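You operate a simulated robot arm through the tools that you are given. There is no shell and no other tool. Be economical: measure what you need, move in short steps, check, and stop when the job is done.

You run a simulated robot arm. Do the job below in one go: nothing can be reset, and whatever is moved stays where it is left.

JOB
Fit the pink cartridge and trial-charge the receiver to the green band.
Fine: release valve shut before the inlet opens, inlet shut in the band, then release the air to the grey band and leave that valve open.

It is judged by the outcome, as a careful person would: the job done as asked, and still so three seconds after it is handed in. It fails if anything else is knocked over, pushed out of place, dropped, spilled or broken.

ROBOT AND FRAMES
A 6-joint arm with a two-finger parallel gripper, fixed in place. Base frame: the origin is at the foot of the arm, x ahead of it, y to its left, z up; the work surface is at about z = 640. Readings come in mm, degrees, newtons and seconds.
With the tool pointing down near the work surface it reaches from about 200 to 660 mm from the base axis. Its first joint turns from -66.0 to 66.0 degrees. Payload 2.9 kg.
Tool frame: the origin (TCP) lies between the finger pads and is the grasp point; the fingertips stand 30 mm ahead of it; z points along the fingers, y is the line along which they close. The gripper opens to 110 mm. The fingers are 20 mm wide and 10 mm thick; the gripper's body (48 by 112 mm) begins 55 mm behind the TCP.
Orientation is told as [roll, pitch, yaw] about the base's x, y, z axes, in that order, counted from this pose: with the fingers straight down and closing along the base's y, the tool's x points along the base's -x, its y along +y and its z along -z.

CONTROLS
- The arm moves only by the tool step_arm. Its arguments are lists of equal length, an entry for each row: "turn": the turn, a rotation vector about the tool's x, y, z in degrees, a list of three; "xyz": the shift along the tool's x, y, z in mm, a list of three; "claw": the closure in counts, from 0 (fully open) to 255 (shut). In form: {"turn": [[ax, ay, az], ...], "xyz": [[tx, ty, tz], ...], "claw": [claw, ...]}. A call has 1 to 12 rows; each row is the pose to reach, as a shift and turn from the pose commanded when the call began, along the tool's axes at that moment. A row lasts 0.2 s, in which the tool goes at most 50 mm and 8.6 degrees; a call with a longer step from one row to the next is refused whole, and so is a gripper value outside its range. A pose out of reach is approached as far as the arm can. The call stops where the force on the tool passes 40 N (or 10 N more than at its start, if that is more) or the arm is blocked; 0.2 s more then pass. The fingers move at their own pace (about 108 mm/s each) and stop on an object; they squeeze with about 23 N. The grip force told is the motor's: it shows also when the fingers shut on nothing. Time passes only in rows, and 0.2 s behind the last, so rows that repeat a pose let the fingers close. The reply holds the time, the measured pose of the TCP, the force on the tool along the base axes, the opening and the grip force, in the units named above and with some noise.
- Cameras (640 x 400 px; columns grow to the right, rows downward): "scene" is fixed at [69.9, 426.2, 1385]; the picture's right is [-0.83, -0.56, 0.00], its down [-0.32, 0.48, -0.82] and it looks along [0.46, -0.68, -0.57] (base axes); focal length 334 px, centre (320, 200). "wrist" rides on the gripper at [72, 17, -103] in the tool frame; the picture's right is [-0.23, 0.97, 0.00], its down [-0.76, -0.18, -0.62] and it looks along [-0.61, -0.14, 0.78] (tool axes); focal length 222 px, centre (320, 200). There is no depth. A picture from a camera that has moved, and an enlarged one, comes with that camera's place and axes in the base frame and with its lens.
- get_image(camera): a new picture of that camera. The clock stands still meanwhile.
- zoom(camera, box): a new picture of the part [left, top, right, bottom] of that camera's present view, enlarged. The clock stands still meanwhile.
- job_done(): hands the job in; it is judged then, once.

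Go step by step. Nothing tells you positions but the pictures and the camera data: compare them with the known pose of the tool, close in by small moves and look again before you grip or let go. The budget is 120 turns and 64 pictures, counting those below and the enlarged ones. Unless the task says otherwise, let go and move clear before handing in, and close with one line.

The tools are called as name(argument=value, ...) on one line, values as JSON. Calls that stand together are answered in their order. step_arm: Moves the arm, as the interface text tells. Its arguments: {"type":"object","properties":{"turn":{"type":"array","items":{"type":"array","items":{"type":"number"}}},"xyz":{"type":"array","items":{"type":"array","items":{"type":"number"}}},"claw":{"type":"array","items":{"type":"number"}}},"required":["turn","xyz","claw"]} The other tools are called the same way: get_image (camera) takes a picture; zoom (camera, box) takes an enlarged picture of a part of a camera's view; job_done () hands the job in.

At the start:

```text
t: 0.0
tcp_pos: [447.1, -90.7, 997.9]
tool_rot: [-0.1, 0.0, 0.1]
ft_force: [0.4, 0.4, 0.6]
finger_gap: 109.9
finger_force: 0.1
```

scene: 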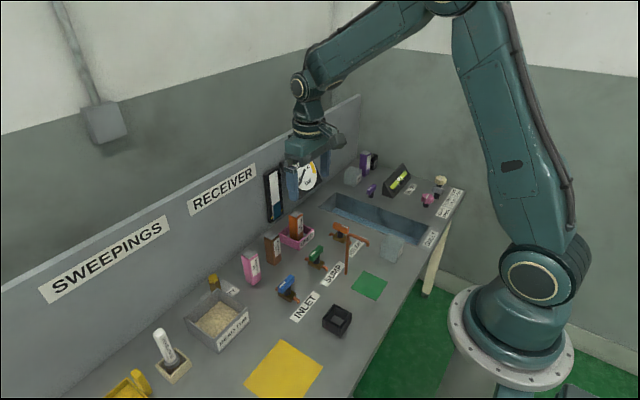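
wrist: 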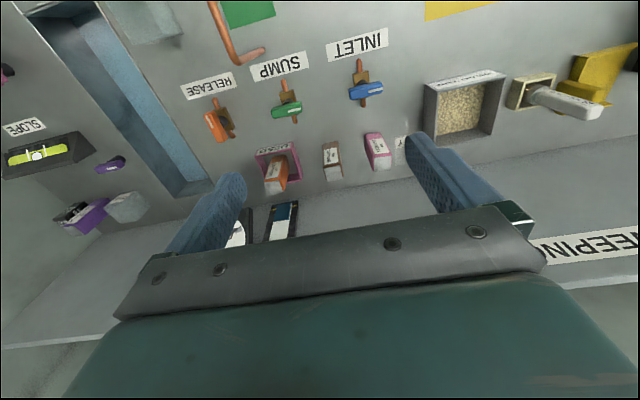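

I see a bench with three valves (INLET, SUMP, RELEASE), several cartridges, a receiver gauge and a black socket. I'll zoom in to read the details first.

zoom(camera="scene", box=[220, 200, 380, 340])

zoom(camera="wrist", box=[160, 20, 440, 195])

zoom(camera="scene", box=[240, 130, 400, 230])

```text
2.86 times, centred on (300, 270) of scene
camera zoom: at [69.9, 426.2, 1385.0], right [-0.83, -0.56, 0.0], down [-0.32, 0.48, -0.82], along [0.46, -0.68, -0.57], focal length 955 px, centre (377, 0)
```

zoom: 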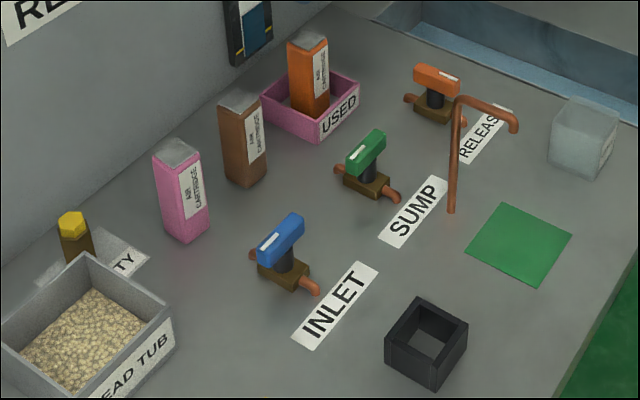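

```text
2.29 times, centred on (300, 108) of wrist
camera zoom: at [372.8, -74.8, 1102.2], right [0.23, 0.97, 0.0], down [0.76, -0.18, 0.62], along [0.61, -0.14, -0.78], focal length 508 px, centre (366, 411)
```

zoom: 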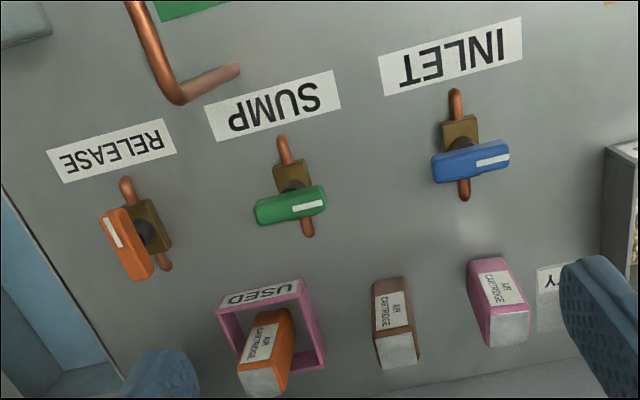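

```text
4.00 times, centred on (320, 180) of scene
camera zoom: at [69.9, 426.2, 1385.0], right [-0.83, -0.56, 0.0], down [-0.32, 0.48, -0.82], along [0.46, -0.68, -0.57], focal length 1337 px, centre (320, 280)
```

zoom: 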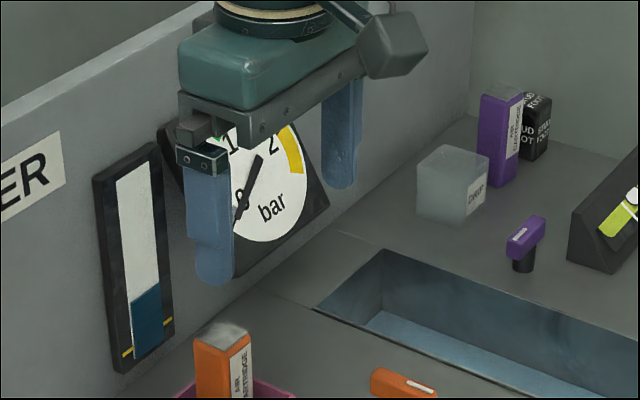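

The release handle lies along its pipe (open); inlet and sump lie across (shut). I'll move the hand aside so the gauge and the bench can be seen.

step_arm(turn=[[0, 0, 0], [0, 0, 0], [0, 0, 0], [0, 0, 0], [0, 0, 0]], xyz=[[15, 32, 0], [30, 64, 0], [45, 96, 0], [60, 128, 0], [70, 160, 0]], claw=[0, 0, 0, 0, 0])

get_image(camera="wrist")

zoom(camera="scene", box=[240, 130, 400, 230])

```text
t: 1.2
tcp_pos: [377.5, 67.3, 998.2]
tool_rot: [0.0, 0.0, 0.0]
ft_force: [0.3, -0.2, -0.3]
finger_gap: 109.9
finger_force: 0.1
```

```text
58 pictures are left
camera wrist: at [303.7, 84.6, 1102.4], right [0.23, 0.97, 0.0], down [0.76, -0.18, 0.62], along [0.61, -0.14, -0.78], focal length 222 px, centre (320, 200)
```

wrist: 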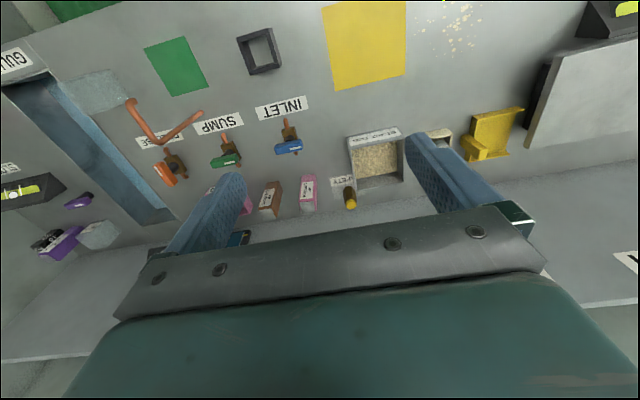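

```text
4.00 times, centred on (320, 180) of scene
camera zoom: at [69.9, 426.2, 1385.0], right [-0.83, -0.56, 0.0], down [-0.32, 0.48, -0.82], along [0.46, -0.68, -0.57], focal length 1337 px, centre (320, 280)
```

zoom: 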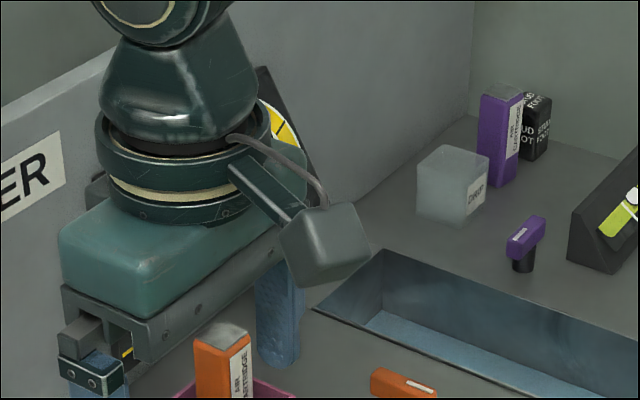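

zoom(camera="wrist", box=[220, 0, 540, 220])

zoom(camera="scene", box=[80, 220, 360, 400])

zoom(camera="scene", box=[320, 140, 480, 280])

```text
1.82 times, centred on (380, 110) of wrist
camera zoom: at [303.7, 84.6, 1102.4], right [0.23, 0.97, 0.0], down [0.76, -0.18, 0.62], along [0.61, -0.14, -0.78], focal length 404 px, centre (211, 364)
```

zoom: 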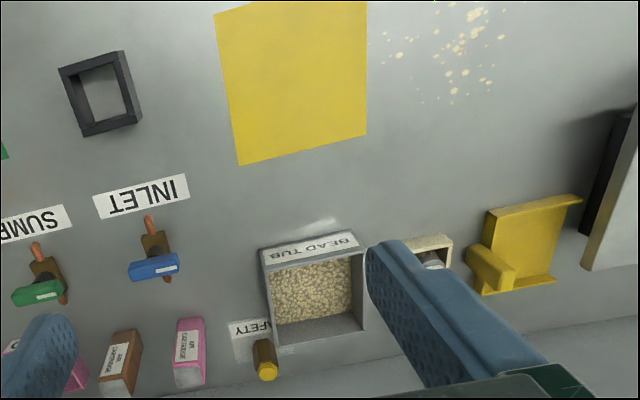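

```text
2.22 times, centred on (220, 310) of scene
camera zoom: at [69.9, 426.2, 1385.0], right [-0.83, -0.56, 0.0], down [-0.32, 0.48, -0.82], along [0.46, -0.68, -0.57], focal length 743 px, centre (542, -44)
```

zoom: 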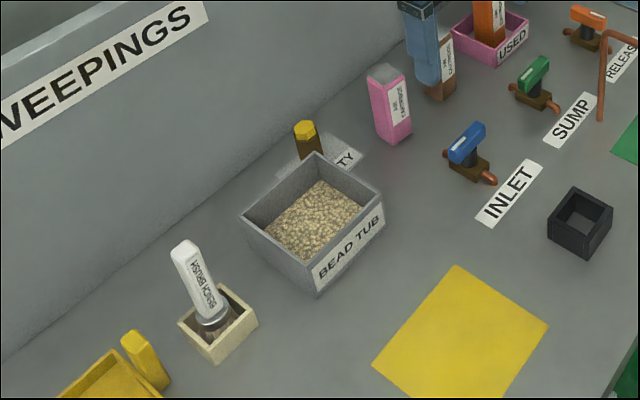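

```text
2.86 times, centred on (400, 210) of scene
camera zoom: at [69.9, 426.2, 1385.0], right [-0.83, -0.56, 0.0], down [-0.32, 0.48, -0.82], along [0.46, -0.68, -0.57], focal length 955 px, centre (91, 171)
```

zoom: 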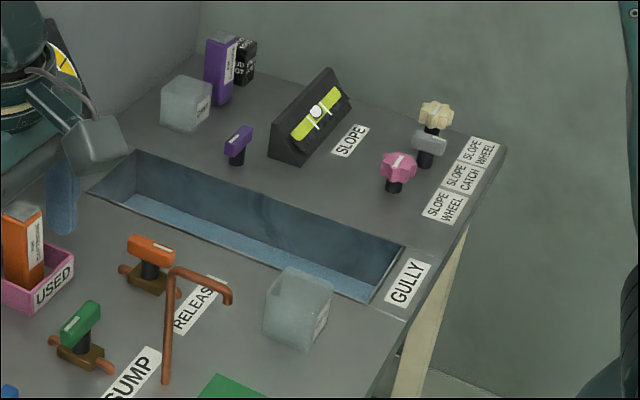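

The black square socket at about (322,-22) is the cartridge's seat, and the pink cartridge stands at about (596,-9). The release handle is near (480,-300), so I go there first to close it.

step_arm(turn=[[0, 0, 0], [0, 0, 0], [0, 0, 0], [0, 0, 0], [0, 0, 0], [0, 0, 0], [0, 0, 0], [0, 0, 0], [0, 0, 0], [0, 0, 0]], xyz=[[-10, -37, 10], [-20, -74, 20], [-31, -111, 30], [-41, -148, 40], [-51, -185, 50], [-61, -222, 70], [-72, -259, 90], [-82, -296, 110], [-92, -333, 130], [-102, -367, 148]], claw=[60, 120, 150, 150, 150, 150, 150, 150, 150, 150])

get_image(camera="wrist")

get_image(camera="scene")

```text
t: 3.4
tcp_pos: [480.6, -299.1, 848.8]
tool_rot: [0.0, 0.0, 0.0]
ft_force: [-0.2, -0.4, 0.5]
finger_gap: 45.2
finger_force: 0.0
```

```text
53 pictures are left
camera wrist: at [405.8, -282.5, 951.9], right [0.23, 0.97, 0.0], down [0.76, -0.18, 0.62], along [0.61, -0.14, -0.78], focal length 222 px, centre (320, 200)
```

wrist: 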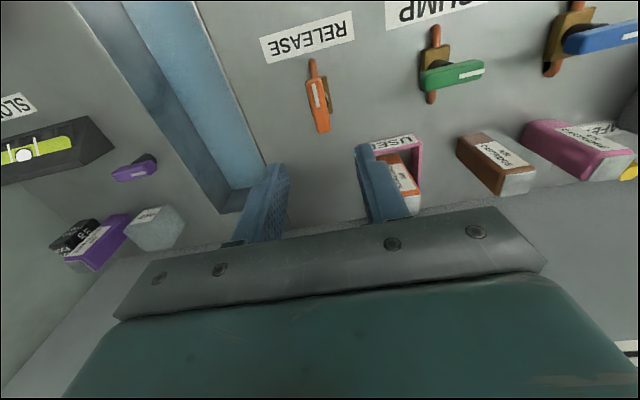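

```text
52 pictures are left
```

scene: 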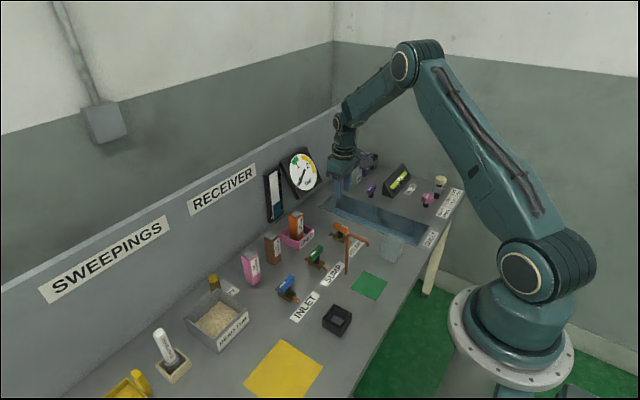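

zoom(camera="scene", box=[260, 140, 340, 230])

zoom(camera="wrist", box=[260, 30, 400, 150])

```text
4.44 times, centred on (300, 185) of scene
camera zoom: at [69.9, 426.2, 1385.0], right [-0.83, -0.56, 0.0], down [-0.32, 0.48, -0.82], along [0.46, -0.68, -0.57], focal length 1486 px, centre (409, 267)
```

zoom: 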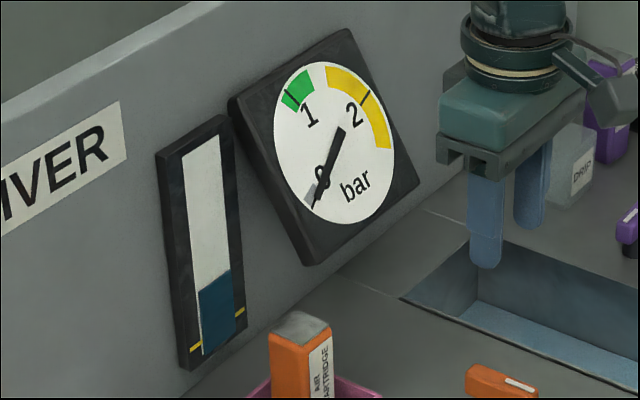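

```text
3.33 times, centred on (330, 90) of wrist
camera zoom: at [405.8, -282.5, 951.9], right [0.23, 0.97, 0.0], down [0.76, -0.18, 0.62], along [0.61, -0.14, -0.78], focal length 740 px, centre (287, 567)
```

zoom: 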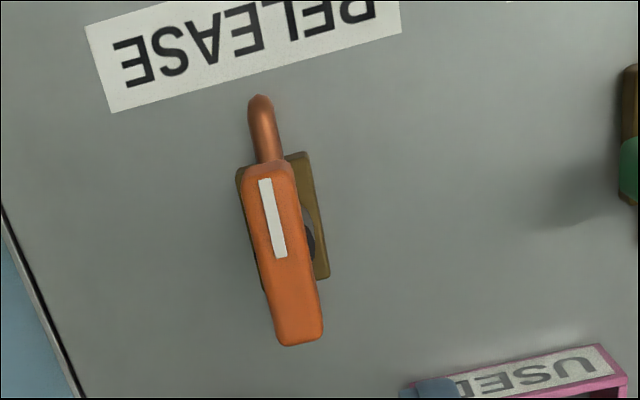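

Gauge needle is at 0 in the grey band. The release handle centre is at about (477,-299,~700), lying along x. I'll descend above it.

step_arm(turn=[[0, 0, 0], [0, 0, 0], [0, 0, 0]], xyz=[[1, 0, 35], [3, 0, 70], [3, 0, 100]], claw=[150, 150, 150])

get_image(camera="wrist")

zoom(camera="scene", box=[300, 190, 380, 240])

```text
t: 4.2
tcp_pos: [477.5, -299.6, 748.9]
tool_rot: [0.0, 0.0, 0.0]
ft_force: [-0.2, 0.8, 0.0]
finger_gap: 45.4
finger_force: 0.2
```

```text
49 pictures are left
camera wrist: at [403.3, -281.7, 853.2], right [0.23, 0.97, 0.0], down [0.76, -0.18, 0.62], along [0.61, -0.14, -0.78], focal length 222 px, centre (320, 200)
```

wrist: 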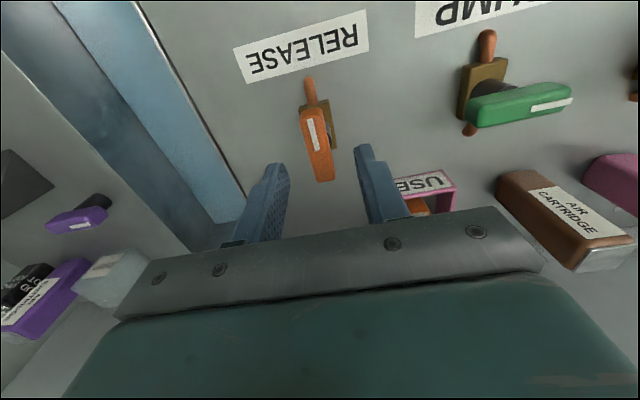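

```text
8.00 times, centred on (340, 215) of scene
camera zoom: at [69.9, 426.2, 1385.0], right [-0.83, -0.56, 0.0], down [-0.32, 0.48, -0.82], along [0.46, -0.68, -0.57], focal length 2674 px, centre (160, 80)
```

zoom: 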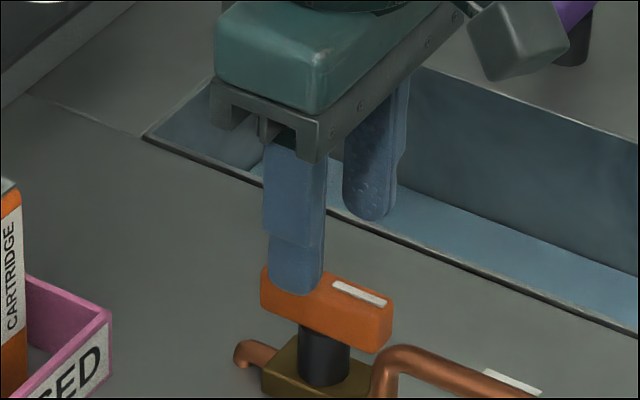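

step_arm(turn=[[0, 0, 0], [0, 0, 0], [0, 0, 0]], xyz=[[-2, -1, 15], [-2, -1, 30], [-2, -1, 41]], claw=[150, 150, 150])

get_image(camera="wrist")

zoom(camera="scene", box=[300, 190, 380, 240])

```text
t: 5.0
tcp_pos: [479.2, -300.1, 708.3]
tool_rot: [0.0, 0.0, 0.0]
ft_force: [-0.8, 0.0, -0.4]
finger_gap: 45.2
finger_force: 0.1
```

```text
47 pictures are left
camera wrist: at [403.9, -282.8, 812.3], right [0.23, 0.97, 0.0], down [0.76, -0.18, 0.62], along [0.61, -0.14, -0.78], focal length 222 px, centre (320, 200)
```

wrist: 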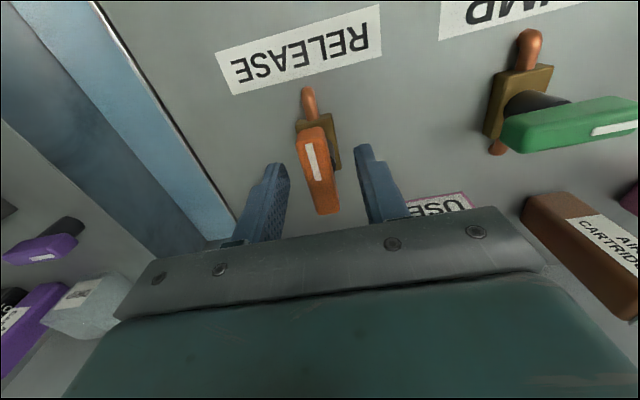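

```text
8.00 times, centred on (340, 215) of scene
camera zoom: at [69.9, 426.2, 1385.0], right [-0.83, -0.56, 0.0], down [-0.32, 0.48, -0.82], along [0.46, -0.68, -0.57], focal length 2674 px, centre (160, 80)
```

zoom: 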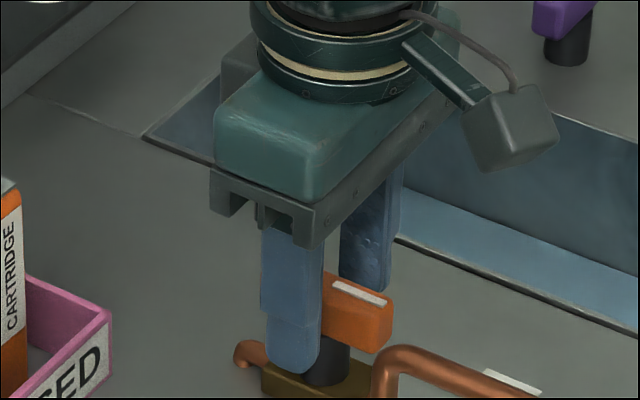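

Fingers straddle the handle evenly. Close on it and start turning clockwise (seen from above).

step_arm(turn=[[0, 0, 0], [0, 0, 0], [0, 0, 0], [0, 0, 8], [0, 0, 16], [0, 0, 24], [0, 0, 32], [0, 0, 40], [0, 0, 48]], xyz=[[0, 0, 0], [0, 0, 0], [0, 0, 0], [0, 0, 0], [0, 0, 0], [0, 0, 0], [0, 0, 0], [0, 0, 0], [0, 0, 0]], claw=[255, 255, 255, 255, 255, 255, 255, 255, 255])

get_image(camera="wrist")

get_image(camera="scene")

```text
t: 7.0
tcp_pos: [478.8, -299.6, 707.3]
tool_rot: [0.1, 0.0, -48.0]
ft_force: [6.5, -0.5, -11.7]
finger_gap: 16.5
finger_force: 45.0
```

```text
45 pictures are left
camera wrist: at [441.1, -233.7, 812.5], right [0.88, 0.48, 0.0], down [0.38, -0.69, 0.62], along [0.3, -0.55, -0.78], focal length 222 px, centre (320, 200)
```

wrist: 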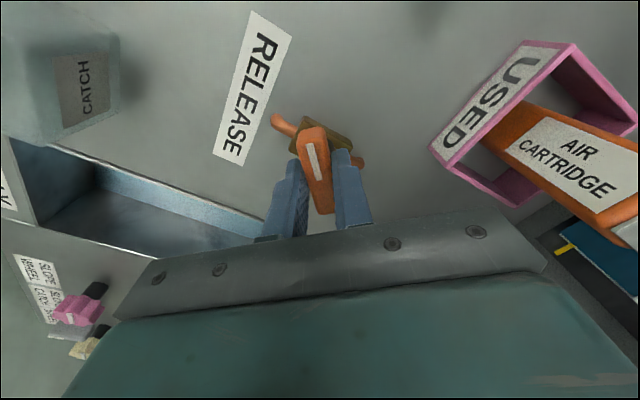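

```text
44 pictures are left
```

scene: 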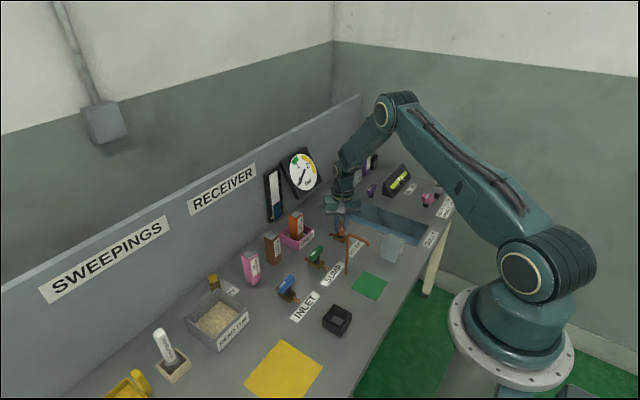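

The handle turns with the gripper. I continue to the full quarter turn.

step_arm(turn=[[0, 0, 8], [0, 0, 16], [0, 0, 24], [0, 0, 32], [0, 0, 38], [0, 0, 42]], xyz=[[0, 0, 0], [0, 0, 0], [0, 0, 0], [0, 0, 0], [0, 0, 0], [0, 0, 0]], claw=[255, 255, 255, 255, 255, 255])

```text
t: 8.4
tcp_pos: [479.5, -298.4, 707.0]
tool_rot: [0.3, 0.0, -89.9]
ft_force: [27.4, 8.7, -25.0]
finger_gap: 16.6
finger_force: 45.0
```

step_arm(turn=[[0, 0, 0], [0, 0, 0], [0, 0, 0], [0, 0, 0], [0, 0, 0], [0, 0, 0]], xyz=[[0, 0, 0], [0, 0, 0], [0, 0, -30], [0, 0, -60], [0, 0, -100], [0, 0, -140]], claw=[150, 150, 150, 150, 150, 150])

get_image(camera="wrist")

zoom(camera="scene", box=[220, 180, 380, 300])

```text
t: 9.8
tcp_pos: [477.8, -297.8, 848.9]
tool_rot: [0.0, 0.0, -90.0]
ft_force: [0.8, 0.4, 0.0]
finger_gap: 45.1
finger_force: 0.0
```

```text
43 pictures are left
camera wrist: at [493.3, -225.6, 953.6], right [0.97, -0.23, 0.0], down [-0.18, -0.76, 0.62], along [-0.14, -0.61, -0.78], focal length 222 px, centre (320, 200)
```

wrist: 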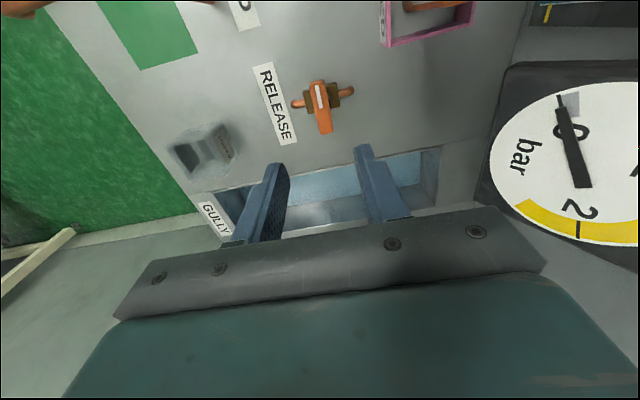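

```text
3.33 times, centred on (300, 240) of scene
camera zoom: at [69.9, 426.2, 1385.0], right [-0.83, -0.56, 0.0], down [-0.32, 0.48, -0.82], along [0.46, -0.68, -0.57], focal length 1114 px, centre (387, 67)
```

zoom: 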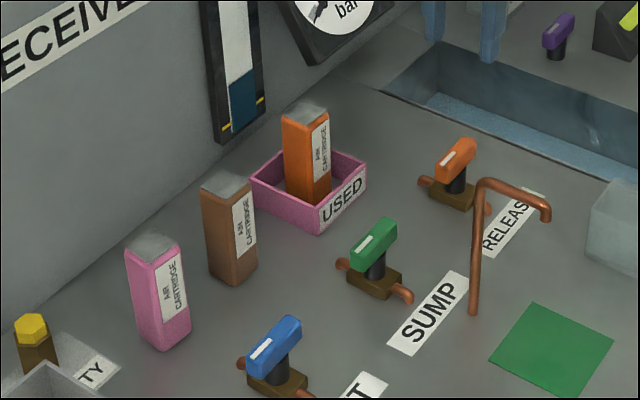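

The release now lies across its pipe (shut). Next is the pink cartridge: I move over in front of it and level the tool back to yaw 0.

step_arm(turn=[[0, 0, -8.2], [0, 0, -16.4], [0, 0, -24.6], [0, 0, -32.8], [0, 0, -41], [0, 0, -49.2], [0, 0, -57.4], [0, 0, -65.6], [0, 0, -73.8], [0, 0, -82], [0, 0, -90]], xyz=[[26, 8, -11], [52, 16, -11], [78, 24, -11], [104, 32, -11], [130, 40, -11], [156, 48, -11], [182, 56, -11], [208, 64, -11], [234, 72, -11], [260, 80, -11], [288, 82, -11]], claw=[120, 120, 120, 120, 120, 120, 120, 120, 120, 120, 120])

get_image(camera="wrist")

```text
t: 12.2
tcp_pos: [559.8, -11.2, 858.4]
tool_rot: [0.0, 0.0, 0.2]
ft_force: [-0.3, 0.3, 1.0]
finger_gap: 57.9
finger_force: 0.1
```

```text
41 pictures are left
camera wrist: at [485.6, 5.1, 963.7], right [0.22, 0.97, 0.0], down [0.76, -0.18, 0.62], along [0.61, -0.14, -0.78], focal length 222 px, centre (320, 200)
```

wrist: 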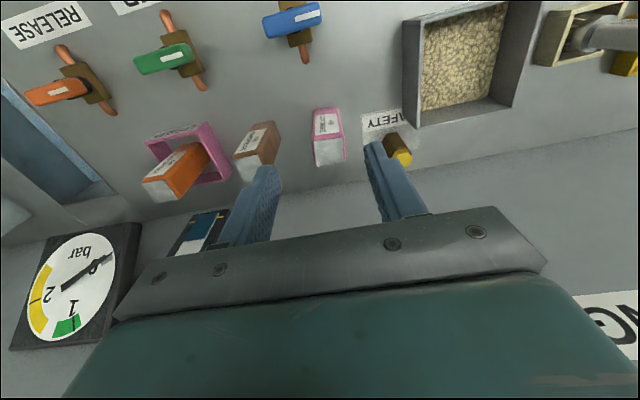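

zoom(camera="wrist", box=[220, 80, 420, 200])

zoom(camera="scene", box=[230, 240, 290, 300])

zoom(camera="scene", box=[305, 290, 365, 345])

```text
3.20 times, centred on (320, 140) of wrist
camera zoom: at [485.6, 5.1, 963.7], right [0.22, 0.97, 0.0], down [0.76, -0.18, 0.62], along [0.61, -0.14, -0.78], focal length 711 px, centre (320, 392)
```

zoom: 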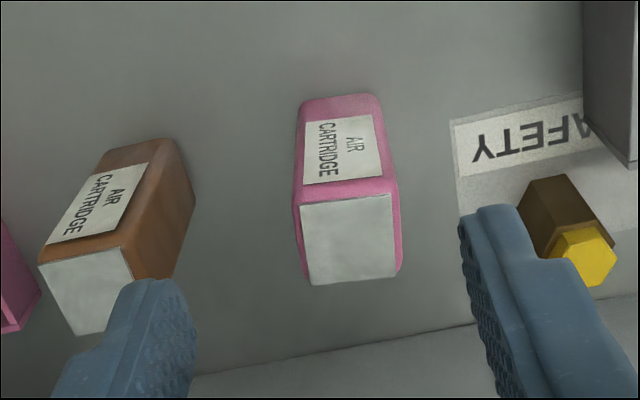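

```text
6.67 times, centred on (260, 270) of scene
camera zoom: at [69.9, 426.2, 1385.0], right [-0.83, -0.56, 0.0], down [-0.32, 0.48, -0.82], along [0.46, -0.68, -0.57], focal length 2229 px, centre (720, -267)
```

zoom: 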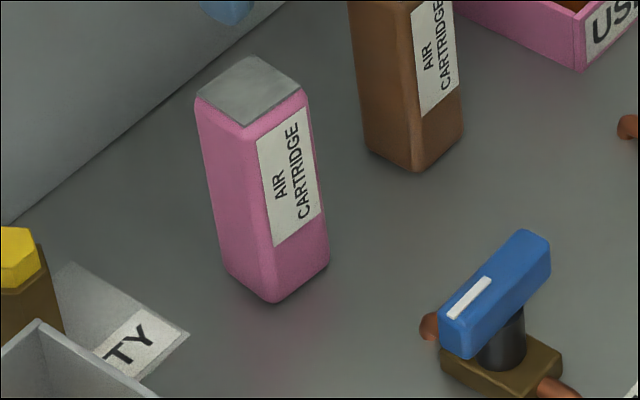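

```text
7.27 times, centred on (335, 318) of scene
camera zoom: at [69.9, 426.2, 1385.0], right [-0.83, -0.56, 0.0], down [-0.32, 0.48, -0.82], along [0.46, -0.68, -0.57], focal length 2431 px, centre (211, -654)
```

zoom: 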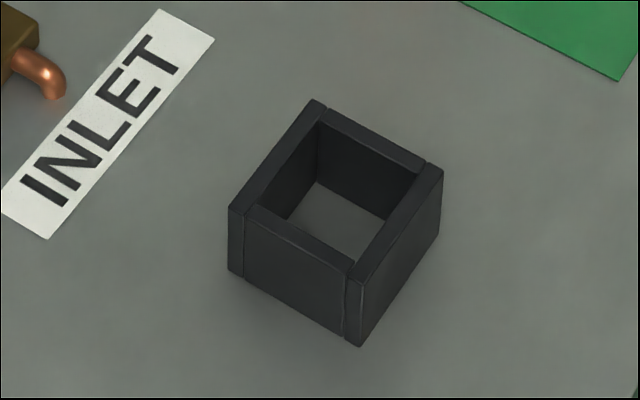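

Pink's centre is about (596,-10), top z≈748, rotated about -5° and about 34 mm wide. I align above it.

step_arm(turn=[[0, 0, 5], [0, 0, 5], [0, 0, 5]], xyz=[[-36, 1, 0], [-36, 1, 35], [-36, 1, 68]], claw=[108, 108, 108])

get_image(camera="wrist")

zoom(camera="scene", box=[220, 220, 300, 300])

```text
t: 13.0
tcp_pos: [595.4, -11.5, 791.1]
tool_rot: [0.0, 0.1, -4.9]
ft_force: [0.6, 0.3, 0.0]
finger_gap: 63.4
finger_force: 0.0
```

```text
37 pictures are left
camera wrist: at [524.1, 12.2, 895.3], right [0.31, 0.95, 0.0], down [0.74, -0.24, 0.62], along [0.59, -0.19, -0.78], focal length 222 px, centre (320, 200)
```

wrist: 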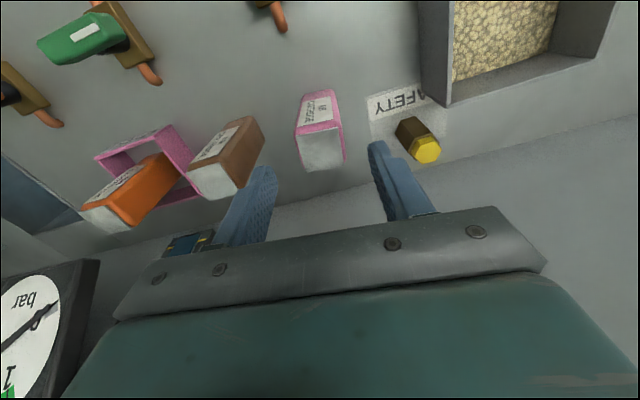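

```text
5.00 times, centred on (260, 260) of scene
camera zoom: at [69.9, 426.2, 1385.0], right [-0.83, -0.56, 0.0], down [-0.32, 0.48, -0.82], along [0.46, -0.68, -0.57], focal length 1672 px, centre (620, -100)
```

zoom: 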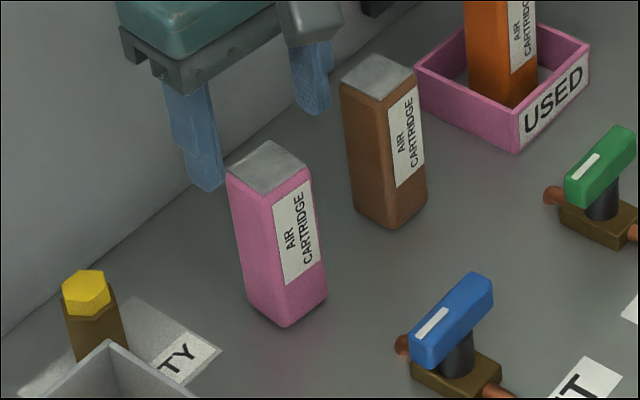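

step_arm(turn=[[0, 0, 0], [0, 0, 0], [0, 0, 0], [0, 0, 0]], xyz=[[2, 1, 20], [2, 1, 40], [2, 1, 60], [2, 1, 74]], claw=[108, 108, 108, 108])

get_image(camera="wrist")

```text
t: 14.0
tcp_pos: [594.5, -10.5, 717.7]
tool_rot: [0.2, 0.0, -5.0]
ft_force: [0.2, 0.3, 0.2]
finger_gap: 63.5
finger_force: 0.0
```

```text
35 pictures are left
camera wrist: at [522.7, 11.7, 821.8], right [0.31, 0.95, 0.0], down [0.74, -0.24, 0.62], along [0.59, -0.19, -0.78], focal length 222 px, centre (320, 200)
```

wrist: 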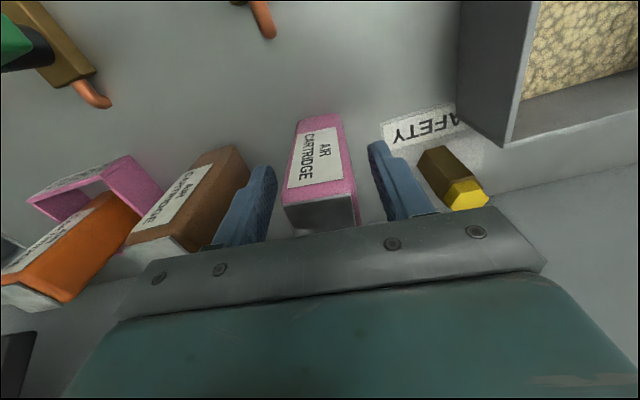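

step_arm(turn=[[0, 0, 0], [0, 0, 0], [0, 0, 0], [0, 0, 0], [0, 0, 0], [0, 0, 0], [0, 0, 0]], xyz=[[0, 0, 0], [0, 0, 0], [0, 0, 0], [0, 0, -20], [0, 0, -50], [0, 0, -85], [0, 0, -120]], claw=[255, 255, 255, 255, 255, 255, 255])

get_image(camera="scene")

```text
t: 15.6
tcp_pos: [595.8, -8.8, 836.1]
tool_rot: [0.0, 0.1, -5.0]
ft_force: [0.3, 0.5, -0.7]
finger_gap: 36.1
finger_force: 23.0
```

```text
34 pictures are left
```

scene: 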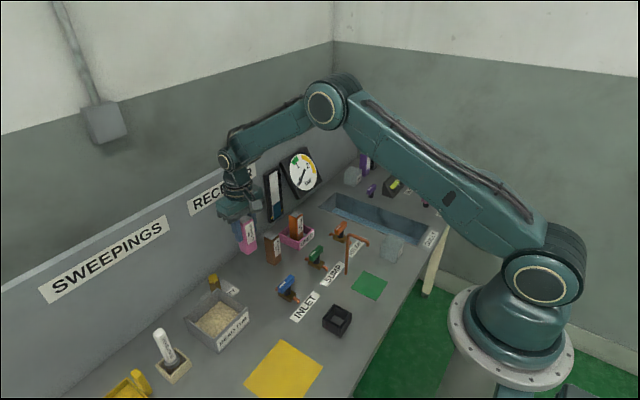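

The cartridge is held. I carry it above the socket.

step_arm(turn=[[0, 0, -1], [0, 0, -2], [0, 0, -3], [0, 0, -4], [0, 0, -5], [0, 0, -5], [0, 0, -5], [0, 0, -5]], xyz=[[33, -5, 0], [66, -11, 0], [99, -16, 0], [132, -22, 0], [165, -27, 0], [198, -32, 0], [232, -38, 0], [265, -43, 0]], claw=[255, 255, 255, 255, 255, 255, 255, 255])

get_image(camera="wrist")

zoom(camera="scene", box=[270, 210, 410, 350])

```text
t: 17.4
tcp_pos: [325.6, -29.1, 838.4]
tool_rot: [0.1, -0.1, 0.0]
ft_force: [-0.8, 0.0, -1.8]
finger_gap: 35.9
finger_force: 23.2
```

```text
33 pictures are left
camera wrist: at [252.2, -11.9, 942.9], right [0.23, 0.97, 0.0], down [0.76, -0.18, 0.62], along [0.61, -0.14, -0.78], focal length 222 px, centre (320, 200)
```

wrist: 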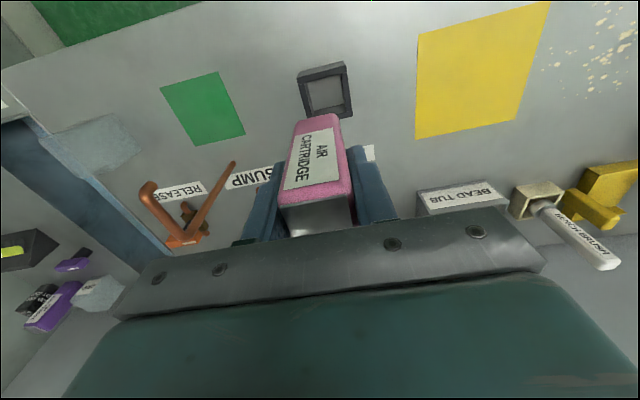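

```text
2.86 times, centred on (340, 280) of scene
camera zoom: at [69.9, 426.2, 1385.0], right [-0.83, -0.56, 0.0], down [-0.32, 0.48, -0.82], along [0.46, -0.68, -0.57], focal length 955 px, centre (263, -29)
```

zoom: 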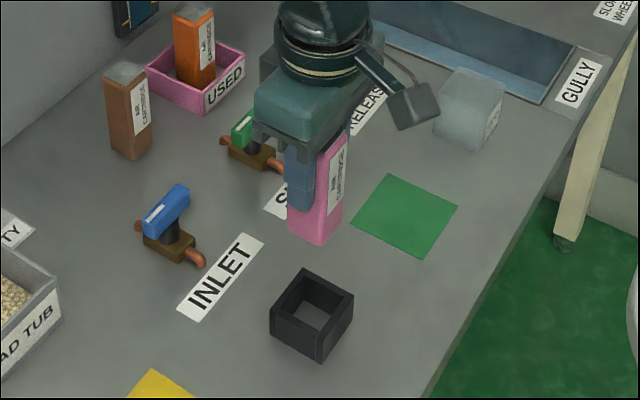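

zoom(camera="wrist", box=[260, 40, 380, 160])

```text
3.33 times, centred on (320, 100) of wrist
camera zoom: at [252.2, -11.9, 942.9], right [0.23, 0.97, 0.0], down [0.76, -0.18, 0.62], along [0.61, -0.14, -0.78], focal length 740 px, centre (320, 533)
```

zoom: 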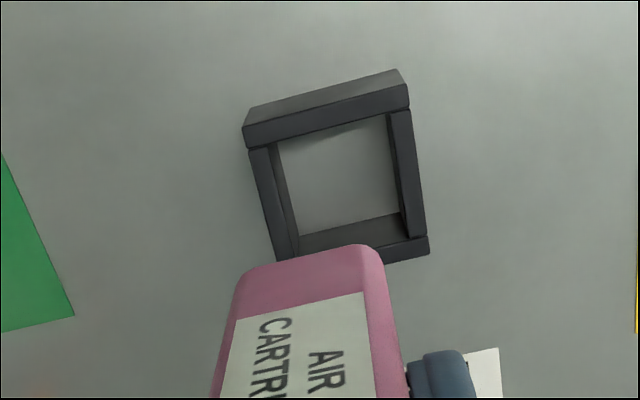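

Socket centre seems to be about (320,-20), and the cartridge sits about 3 mm ahead of the TCP. I shift and lower to just above the socket, then check.

step_arm(turn=[[0, 0, 0], [0, 0, 0], [0, 0, 0]], xyz=[[8, 8, 10], [8, 8, 40], [8, 8, 64]], claw=[255, 255, 255])

zoom(camera="wrist", box=[240, 60, 400, 180])

zoom(camera="scene", box=[300, 270, 370, 340])

```text
t: 18.2
tcp_pos: [318.6, -20.5, 773.1]
tool_rot: [0.0, -0.1, 0.1]
ft_force: [0.2, -0.4, -1.3]
finger_gap: 36.0
finger_force: 23.1
```

```text
3.33 times, centred on (320, 120) of wrist
camera zoom: at [244.3, -3.5, 876.9], right [0.23, 0.97, 0.0], down [0.76, -0.18, 0.62], along [0.61, -0.14, -0.78], focal length 740 px, centre (320, 467)
```

zoom: 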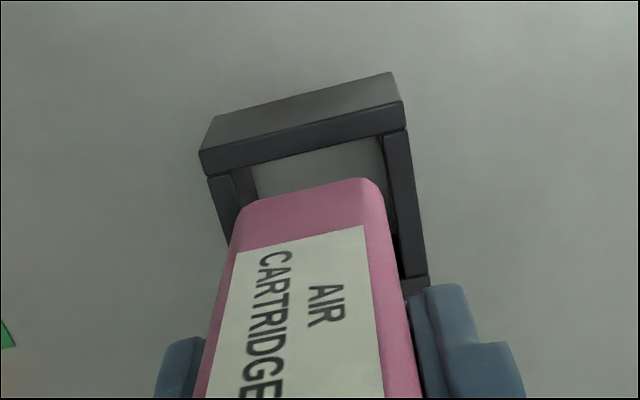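

```text
5.71 times, centred on (335, 305) of scene
camera zoom: at [69.9, 426.2, 1385.0], right [-0.83, -0.56, 0.0], down [-0.32, 0.48, -0.82], along [0.46, -0.68, -0.57], focal length 1910 px, centre (234, -400)
```

zoom: 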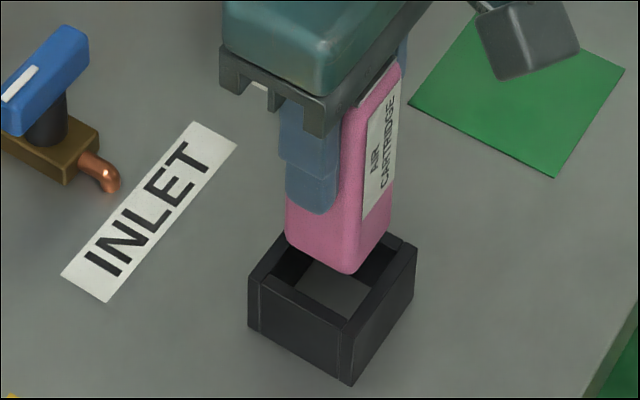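

Wrist view puts the cartridge over the opening within about 1.5 mm. I lower it slowly into the socket and watch the force.

step_arm(turn=[[0, 0, 0], [0, 0, 0], [0, 0, 0], [0, 0, 0], [0, 0, 0], [0, 0, 0]], xyz=[[1, 0.8, 5], [1, 0.8, 10], [1, 0.8, 15], [1, 0.8, 20], [1, 0.8, 25], [1, 0.8, 30]], claw=[255, 255, 255, 255, 255, 255])

zoom(camera="wrist", box=[240, 60, 400, 180])

zoom(camera="scene", box=[300, 270, 370, 340])

```text
t: 19.6
tcp_pos: [316.5, -21.1, 743.9]
tool_rot: [0.0, -0.1, 0.1]
ft_force: [0.6, -0.3, -0.1]
finger_gap: 36.1
finger_force: 22.9
```

```text
3.33 times, centred on (320, 120) of wrist
camera zoom: at [243.3, -4.1, 848.1], right [0.23, 0.97, 0.0], down [0.76, -0.18, 0.62], along [0.61, -0.14, -0.78], focal length 740 px, centre (320, 467)
```

zoom: 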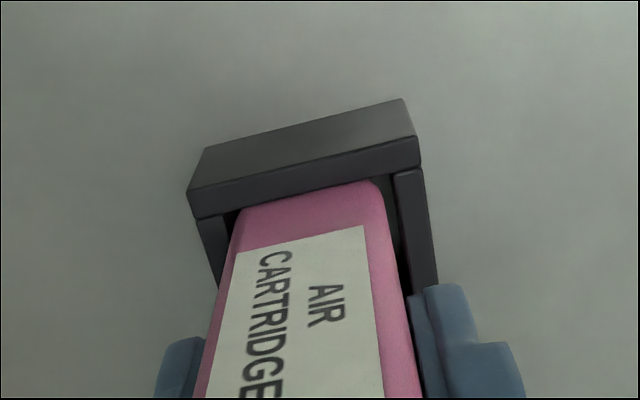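

```text
5.71 times, centred on (335, 305) of scene
camera zoom: at [69.9, 426.2, 1385.0], right [-0.83, -0.56, 0.0], down [-0.32, 0.48, -0.82], along [0.46, -0.68, -0.57], focal length 1910 px, centre (234, -400)
```

zoom: 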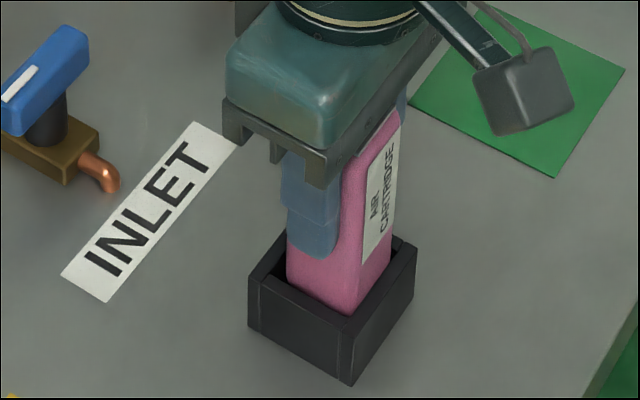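

It is entering cleanly, slightly close to the near wall, so I nudge +2 mm in x and continue down.

step_arm(turn=[[0, 0, 0], [0, 0, 0], [0, 0, 0], [0, 0, 0], [0, 0, 0], [0, 0, 0], [0, 0, 0]], xyz=[[-2, 0.5, 0], [-2, 0.5, 5], [-2, 0.5, 10], [-2, 0.5, 15], [-2, 0.5, 19], [-2, 0.5, 22], [-2, 0.5, 25]], claw=[255, 255, 255, 255, 255, 255, 255])

zoom(camera="scene", box=[300, 270, 370, 340])

```text
t: 21.2
tcp_pos: [319.2, -21.2, 718.2]
tool_rot: [0.0, 0.0, 0.0]
ft_force: [0.2, -0.3, -1.0]
finger_gap: 35.6
finger_force: 23.1
```

```text
5.71 times, centred on (335, 305) of scene
camera zoom: at [69.9, 426.2, 1385.0], right [-0.83, -0.56, 0.0], down [-0.32, 0.48, -0.82], along [0.46, -0.68, -0.57], focal length 1910 px, centre (234, -400)
```

zoom: 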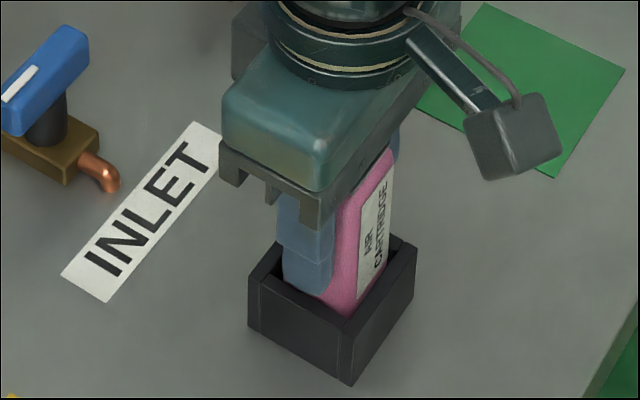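

step_arm(turn=[[0, 0, 0], [0, 0, 0], [0, 0, 0]], xyz=[[0, 0, 1], [0, 0, 2], [0, 0, 3]], claw=[255, 255, 255])

```text
t: 22.0
tcp_pos: [318.7, -20.7, 717.0]
tool_rot: [-0.1, 0.1, 0.0]
ft_force: [-2.5, -3.0, 19.3]
finger_gap: 35.7
finger_force: 23.2
```

Contact at the bench level, so it is seated. Release and lift clear.

step_arm(turn=[[0, 0, 0], [0, 0, 0], [0, 0, 0], [0, 0, 0], [0, 0, 0], [0, 0, 0], [0, 0, 0]], xyz=[[0, 0, -1], [0, 0, -2], [0, 0, -2], [0, 0, -30], [0, 0, -60], [0, 0, -95], [0, 0, -130]], claw=[108, 108, 108, 108, 108, 108, 108])

get_image(camera="wrist")

zoom(camera="scene", box=[270, 210, 410, 350])

```text
t: 23.6
tcp_pos: [318.0, -18.7, 846.0]
tool_rot: [0.0, 0.1, 0.0]
ft_force: [0.9, -0.2, -0.2]
finger_gap: 63.0
finger_force: 0.1
```

```text
25 pictures are left
camera wrist: at [243.2, -2.3, 950.3], right [0.23, 0.97, 0.0], down [0.76, -0.18, 0.62], along [0.61, -0.14, -0.78], focal length 222 px, centre (320, 200)
```

wrist: 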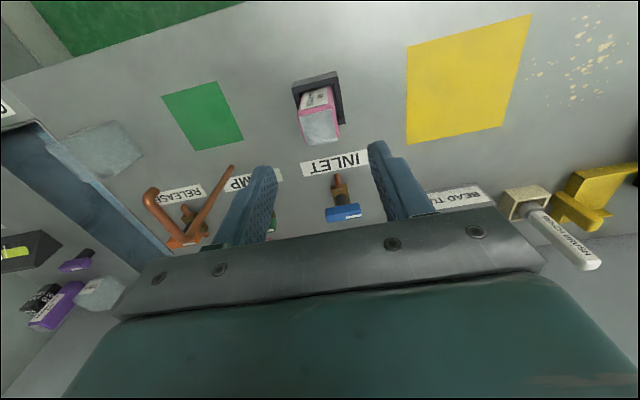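

```text
2.86 times, centred on (340, 280) of scene
camera zoom: at [69.9, 426.2, 1385.0], right [-0.83, -0.56, 0.0], down [-0.32, 0.48, -0.82], along [0.46, -0.68, -0.57], focal length 955 px, centre (263, -29)
```

zoom: 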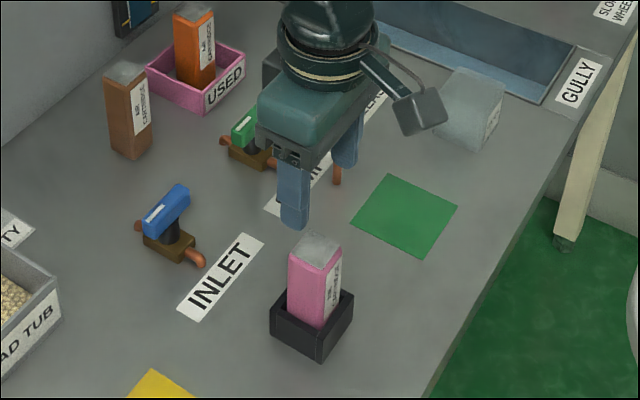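

The cartridge stands in its socket. Now to the inlet handle at about (480,-19), with the tool turned to yaw -90 to grip across it.

step_arm(turn=[[0, 0, 8.2], [0, 0, 16.4], [0, 0, 24.6], [0, 0, 32.8], [0, 0, 41], [0, 0, 49.2], [0, 0, 57.4], [0, 0, 65.6], [0, 0, 73.8], [0, 0, 82], [0, 0, 90]], xyz=[[-16, 0, 0], [-32, 0, 0], [-48, 0, 0], [-64, 0, 0], [-80, 0, 0], [-96, 0, 0], [-112, 0, 10], [-130, 0, 20], [-145, 0, 35], [-162, 0, 55], [-162, 0, 85]], claw=[150, 150, 150, 150, 150, 150, 150, 150, 150, 150, 150])

get_image(camera="wrist")

get_image(camera="scene")

```text
t: 26.0
tcp_pos: [482.3, -20.1, 762.6]
tool_rot: [0.0, 0.0, -89.9]
ft_force: [0.1, 0.6, -0.2]
finger_gap: 44.9
finger_force: 0.1
```

```text
23 pictures are left
camera wrist: at [497.6, 52.7, 865.7], right [0.97, -0.23, 0.0], down [-0.18, -0.76, 0.62], along [-0.14, -0.61, -0.78], focal length 222 px, centre (320, 200)
```

wrist: 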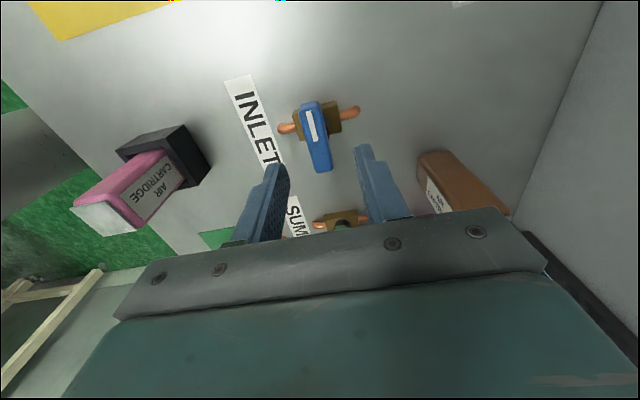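

```text
22 pictures are left
```

scene: 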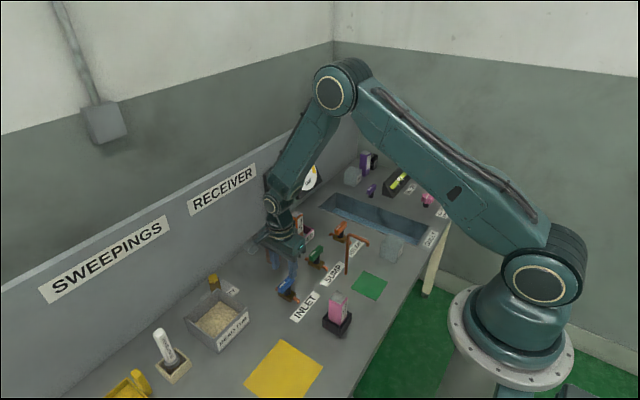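

step_arm(turn=[[0, 0, 0], [0, 0, 0], [0, 0, 0]], xyz=[[0, -4.5, 18], [0, -4.5, 36], [0, -4.5, 53]], claw=[150, 150, 150])

get_image(camera="wrist")

zoom(camera="scene", box=[240, 140, 340, 320])

```text
t: 26.8
tcp_pos: [477.1, -19.1, 708.7]
tool_rot: [0.1, 0.0, -90.0]
ft_force: [-0.1, -0.6, -0.2]
finger_gap: 45.5
finger_force: 0.0
```

```text
21 pictures are left
camera wrist: at [491.6, 52.3, 812.4], right [0.97, -0.23, 0.0], down [-0.18, -0.76, 0.62], along [-0.14, -0.61, -0.78], focal length 222 px, centre (320, 200)
```

wrist: 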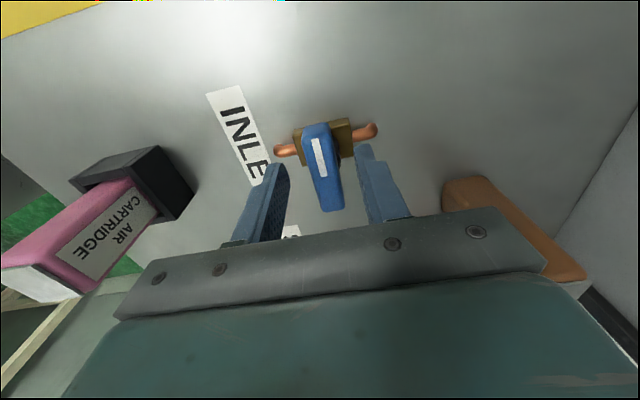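

```text
2.22 times, centred on (290, 230) of scene
camera zoom: at [69.9, 426.2, 1385.0], right [-0.83, -0.56, 0.0], down [-0.32, 0.48, -0.82], along [0.46, -0.68, -0.57], focal length 743 px, centre (387, 133)
```

zoom: 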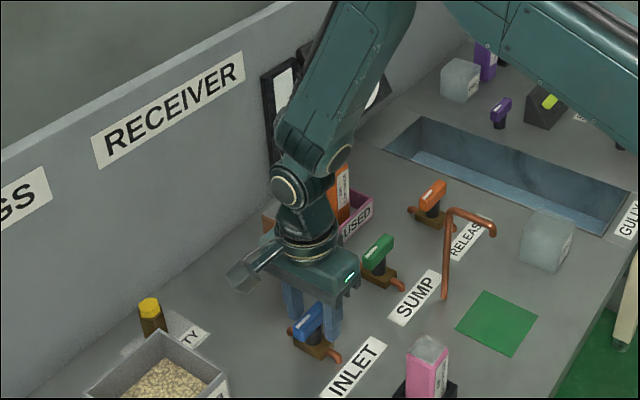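

Fingers straddle the inlet handle. The gauge is hidden from here, so I'll try a short partial opening and shut again, then step aside to read it.

step_arm(turn=[[0, 0, 0], [0, 0, 0], [0, 0, -8.5], [0, 0, -17], [0, 0, -25.5], [0, 0, -34], [0, 0, -34], [0, 0, -25.5], [0, 0, -17], [0, 0, -8.5], [0, 0, 0], [0, 0, 0]], xyz=[[0, 0, 0], [0, 0, 0], [0, 0, 0], [0, 0, 0], [0, 0, 0], [0, 0, 0], [0, 0, 0], [0, 0, 0], [0, 0, 0], [0, 0, 0], [0, 0, 0], [0, 0, 0]], claw=[255, 255, 255, 255, 255, 255, 255, 255, 255, 255, 255, 255])

```text
t: 29.4
tcp_pos: [480.7, -18.9, 709.5]
tool_rot: [0.4, 0.0, -90.1]
ft_force: [21.7, -1.1, 4.7]
finger_gap: 17.0
finger_force: 44.9
```

step_arm(turn=[[0, 0, 0], [0, 0, 0], [0, 0, 0], [0, 0, 0], [0, 0, 0], [0, 0, 0], [0, 0, 0]], xyz=[[3, 3, 0], [0, 3, 0], [0, 3, -30], [0, 3, -70], [5, 40, -100], [10, 75, -110], [15, 107, -110]], claw=[150, 150, 150, 150, 150, 150, 150])

zoom(camera="scene", box=[240, 140, 340, 320])

```text
t: 31.0
tcp_pos: [584.5, -4.6, 818.3]
tool_rot: [-0.1, 0.0, -90.0]
ft_force: [-0.4, 0.0, -0.3]
finger_gap: 45.3
finger_force: 0.1
```

```text
2.22 times, centred on (290, 230) of scene
camera zoom: at [69.9, 426.2, 1385.0], right [-0.83, -0.56, 0.0], down [-0.32, 0.48, -0.82], along [0.46, -0.68, -0.57], focal length 743 px, centre (387, 133)
```

zoom: 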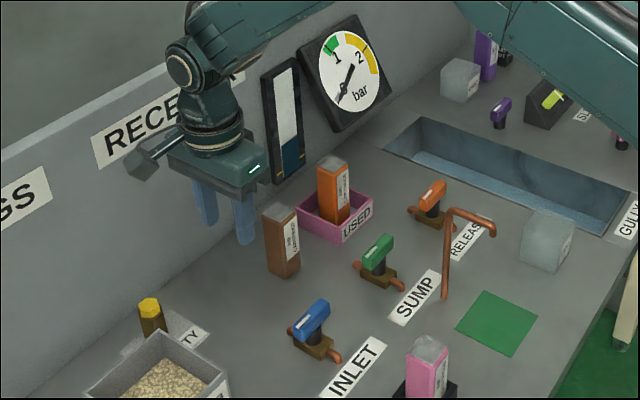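

zoom(camera="scene", box=[270, 140, 340, 200])

```text
6.67 times, centred on (305, 170) of scene
camera zoom: at [69.9, 426.2, 1385.0], right [-0.83, -0.56, 0.0], down [-0.32, 0.48, -0.82], along [0.46, -0.68, -0.57], focal length 2229 px, centre (420, 400)
```

zoom: 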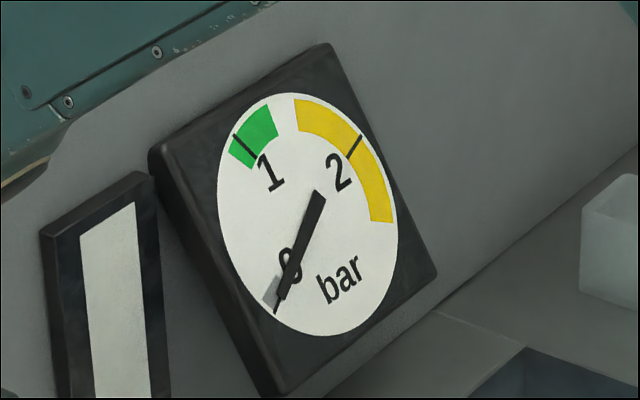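

No pressure yet, so a 34° opening isn't enough. I go back and make a larger pulse.

step_arm(turn=[[0, 0, 0], [0, 0, 0], [0, 0, 0], [0, 0, 0], [0, 0, 0], [0, 0, 0], [0, 0, 0]], xyz=[[-5, -32, 10], [-10, -67, 10], [-15, -104, 40], [-15, -104, 80], [-15, -104, 110], [-15, -104, 110], [-15, -104, 110]], claw=[150, 150, 150, 150, 150, 255, 255])

```text
t: 32.6
tcp_pos: [479.7, -19.1, 708.0]
tool_rot: [-0.3, 0.1, -90.1]
ft_force: [-10.9, -1.2, 3.8]
finger_gap: 16.8
finger_force: 44.7
```

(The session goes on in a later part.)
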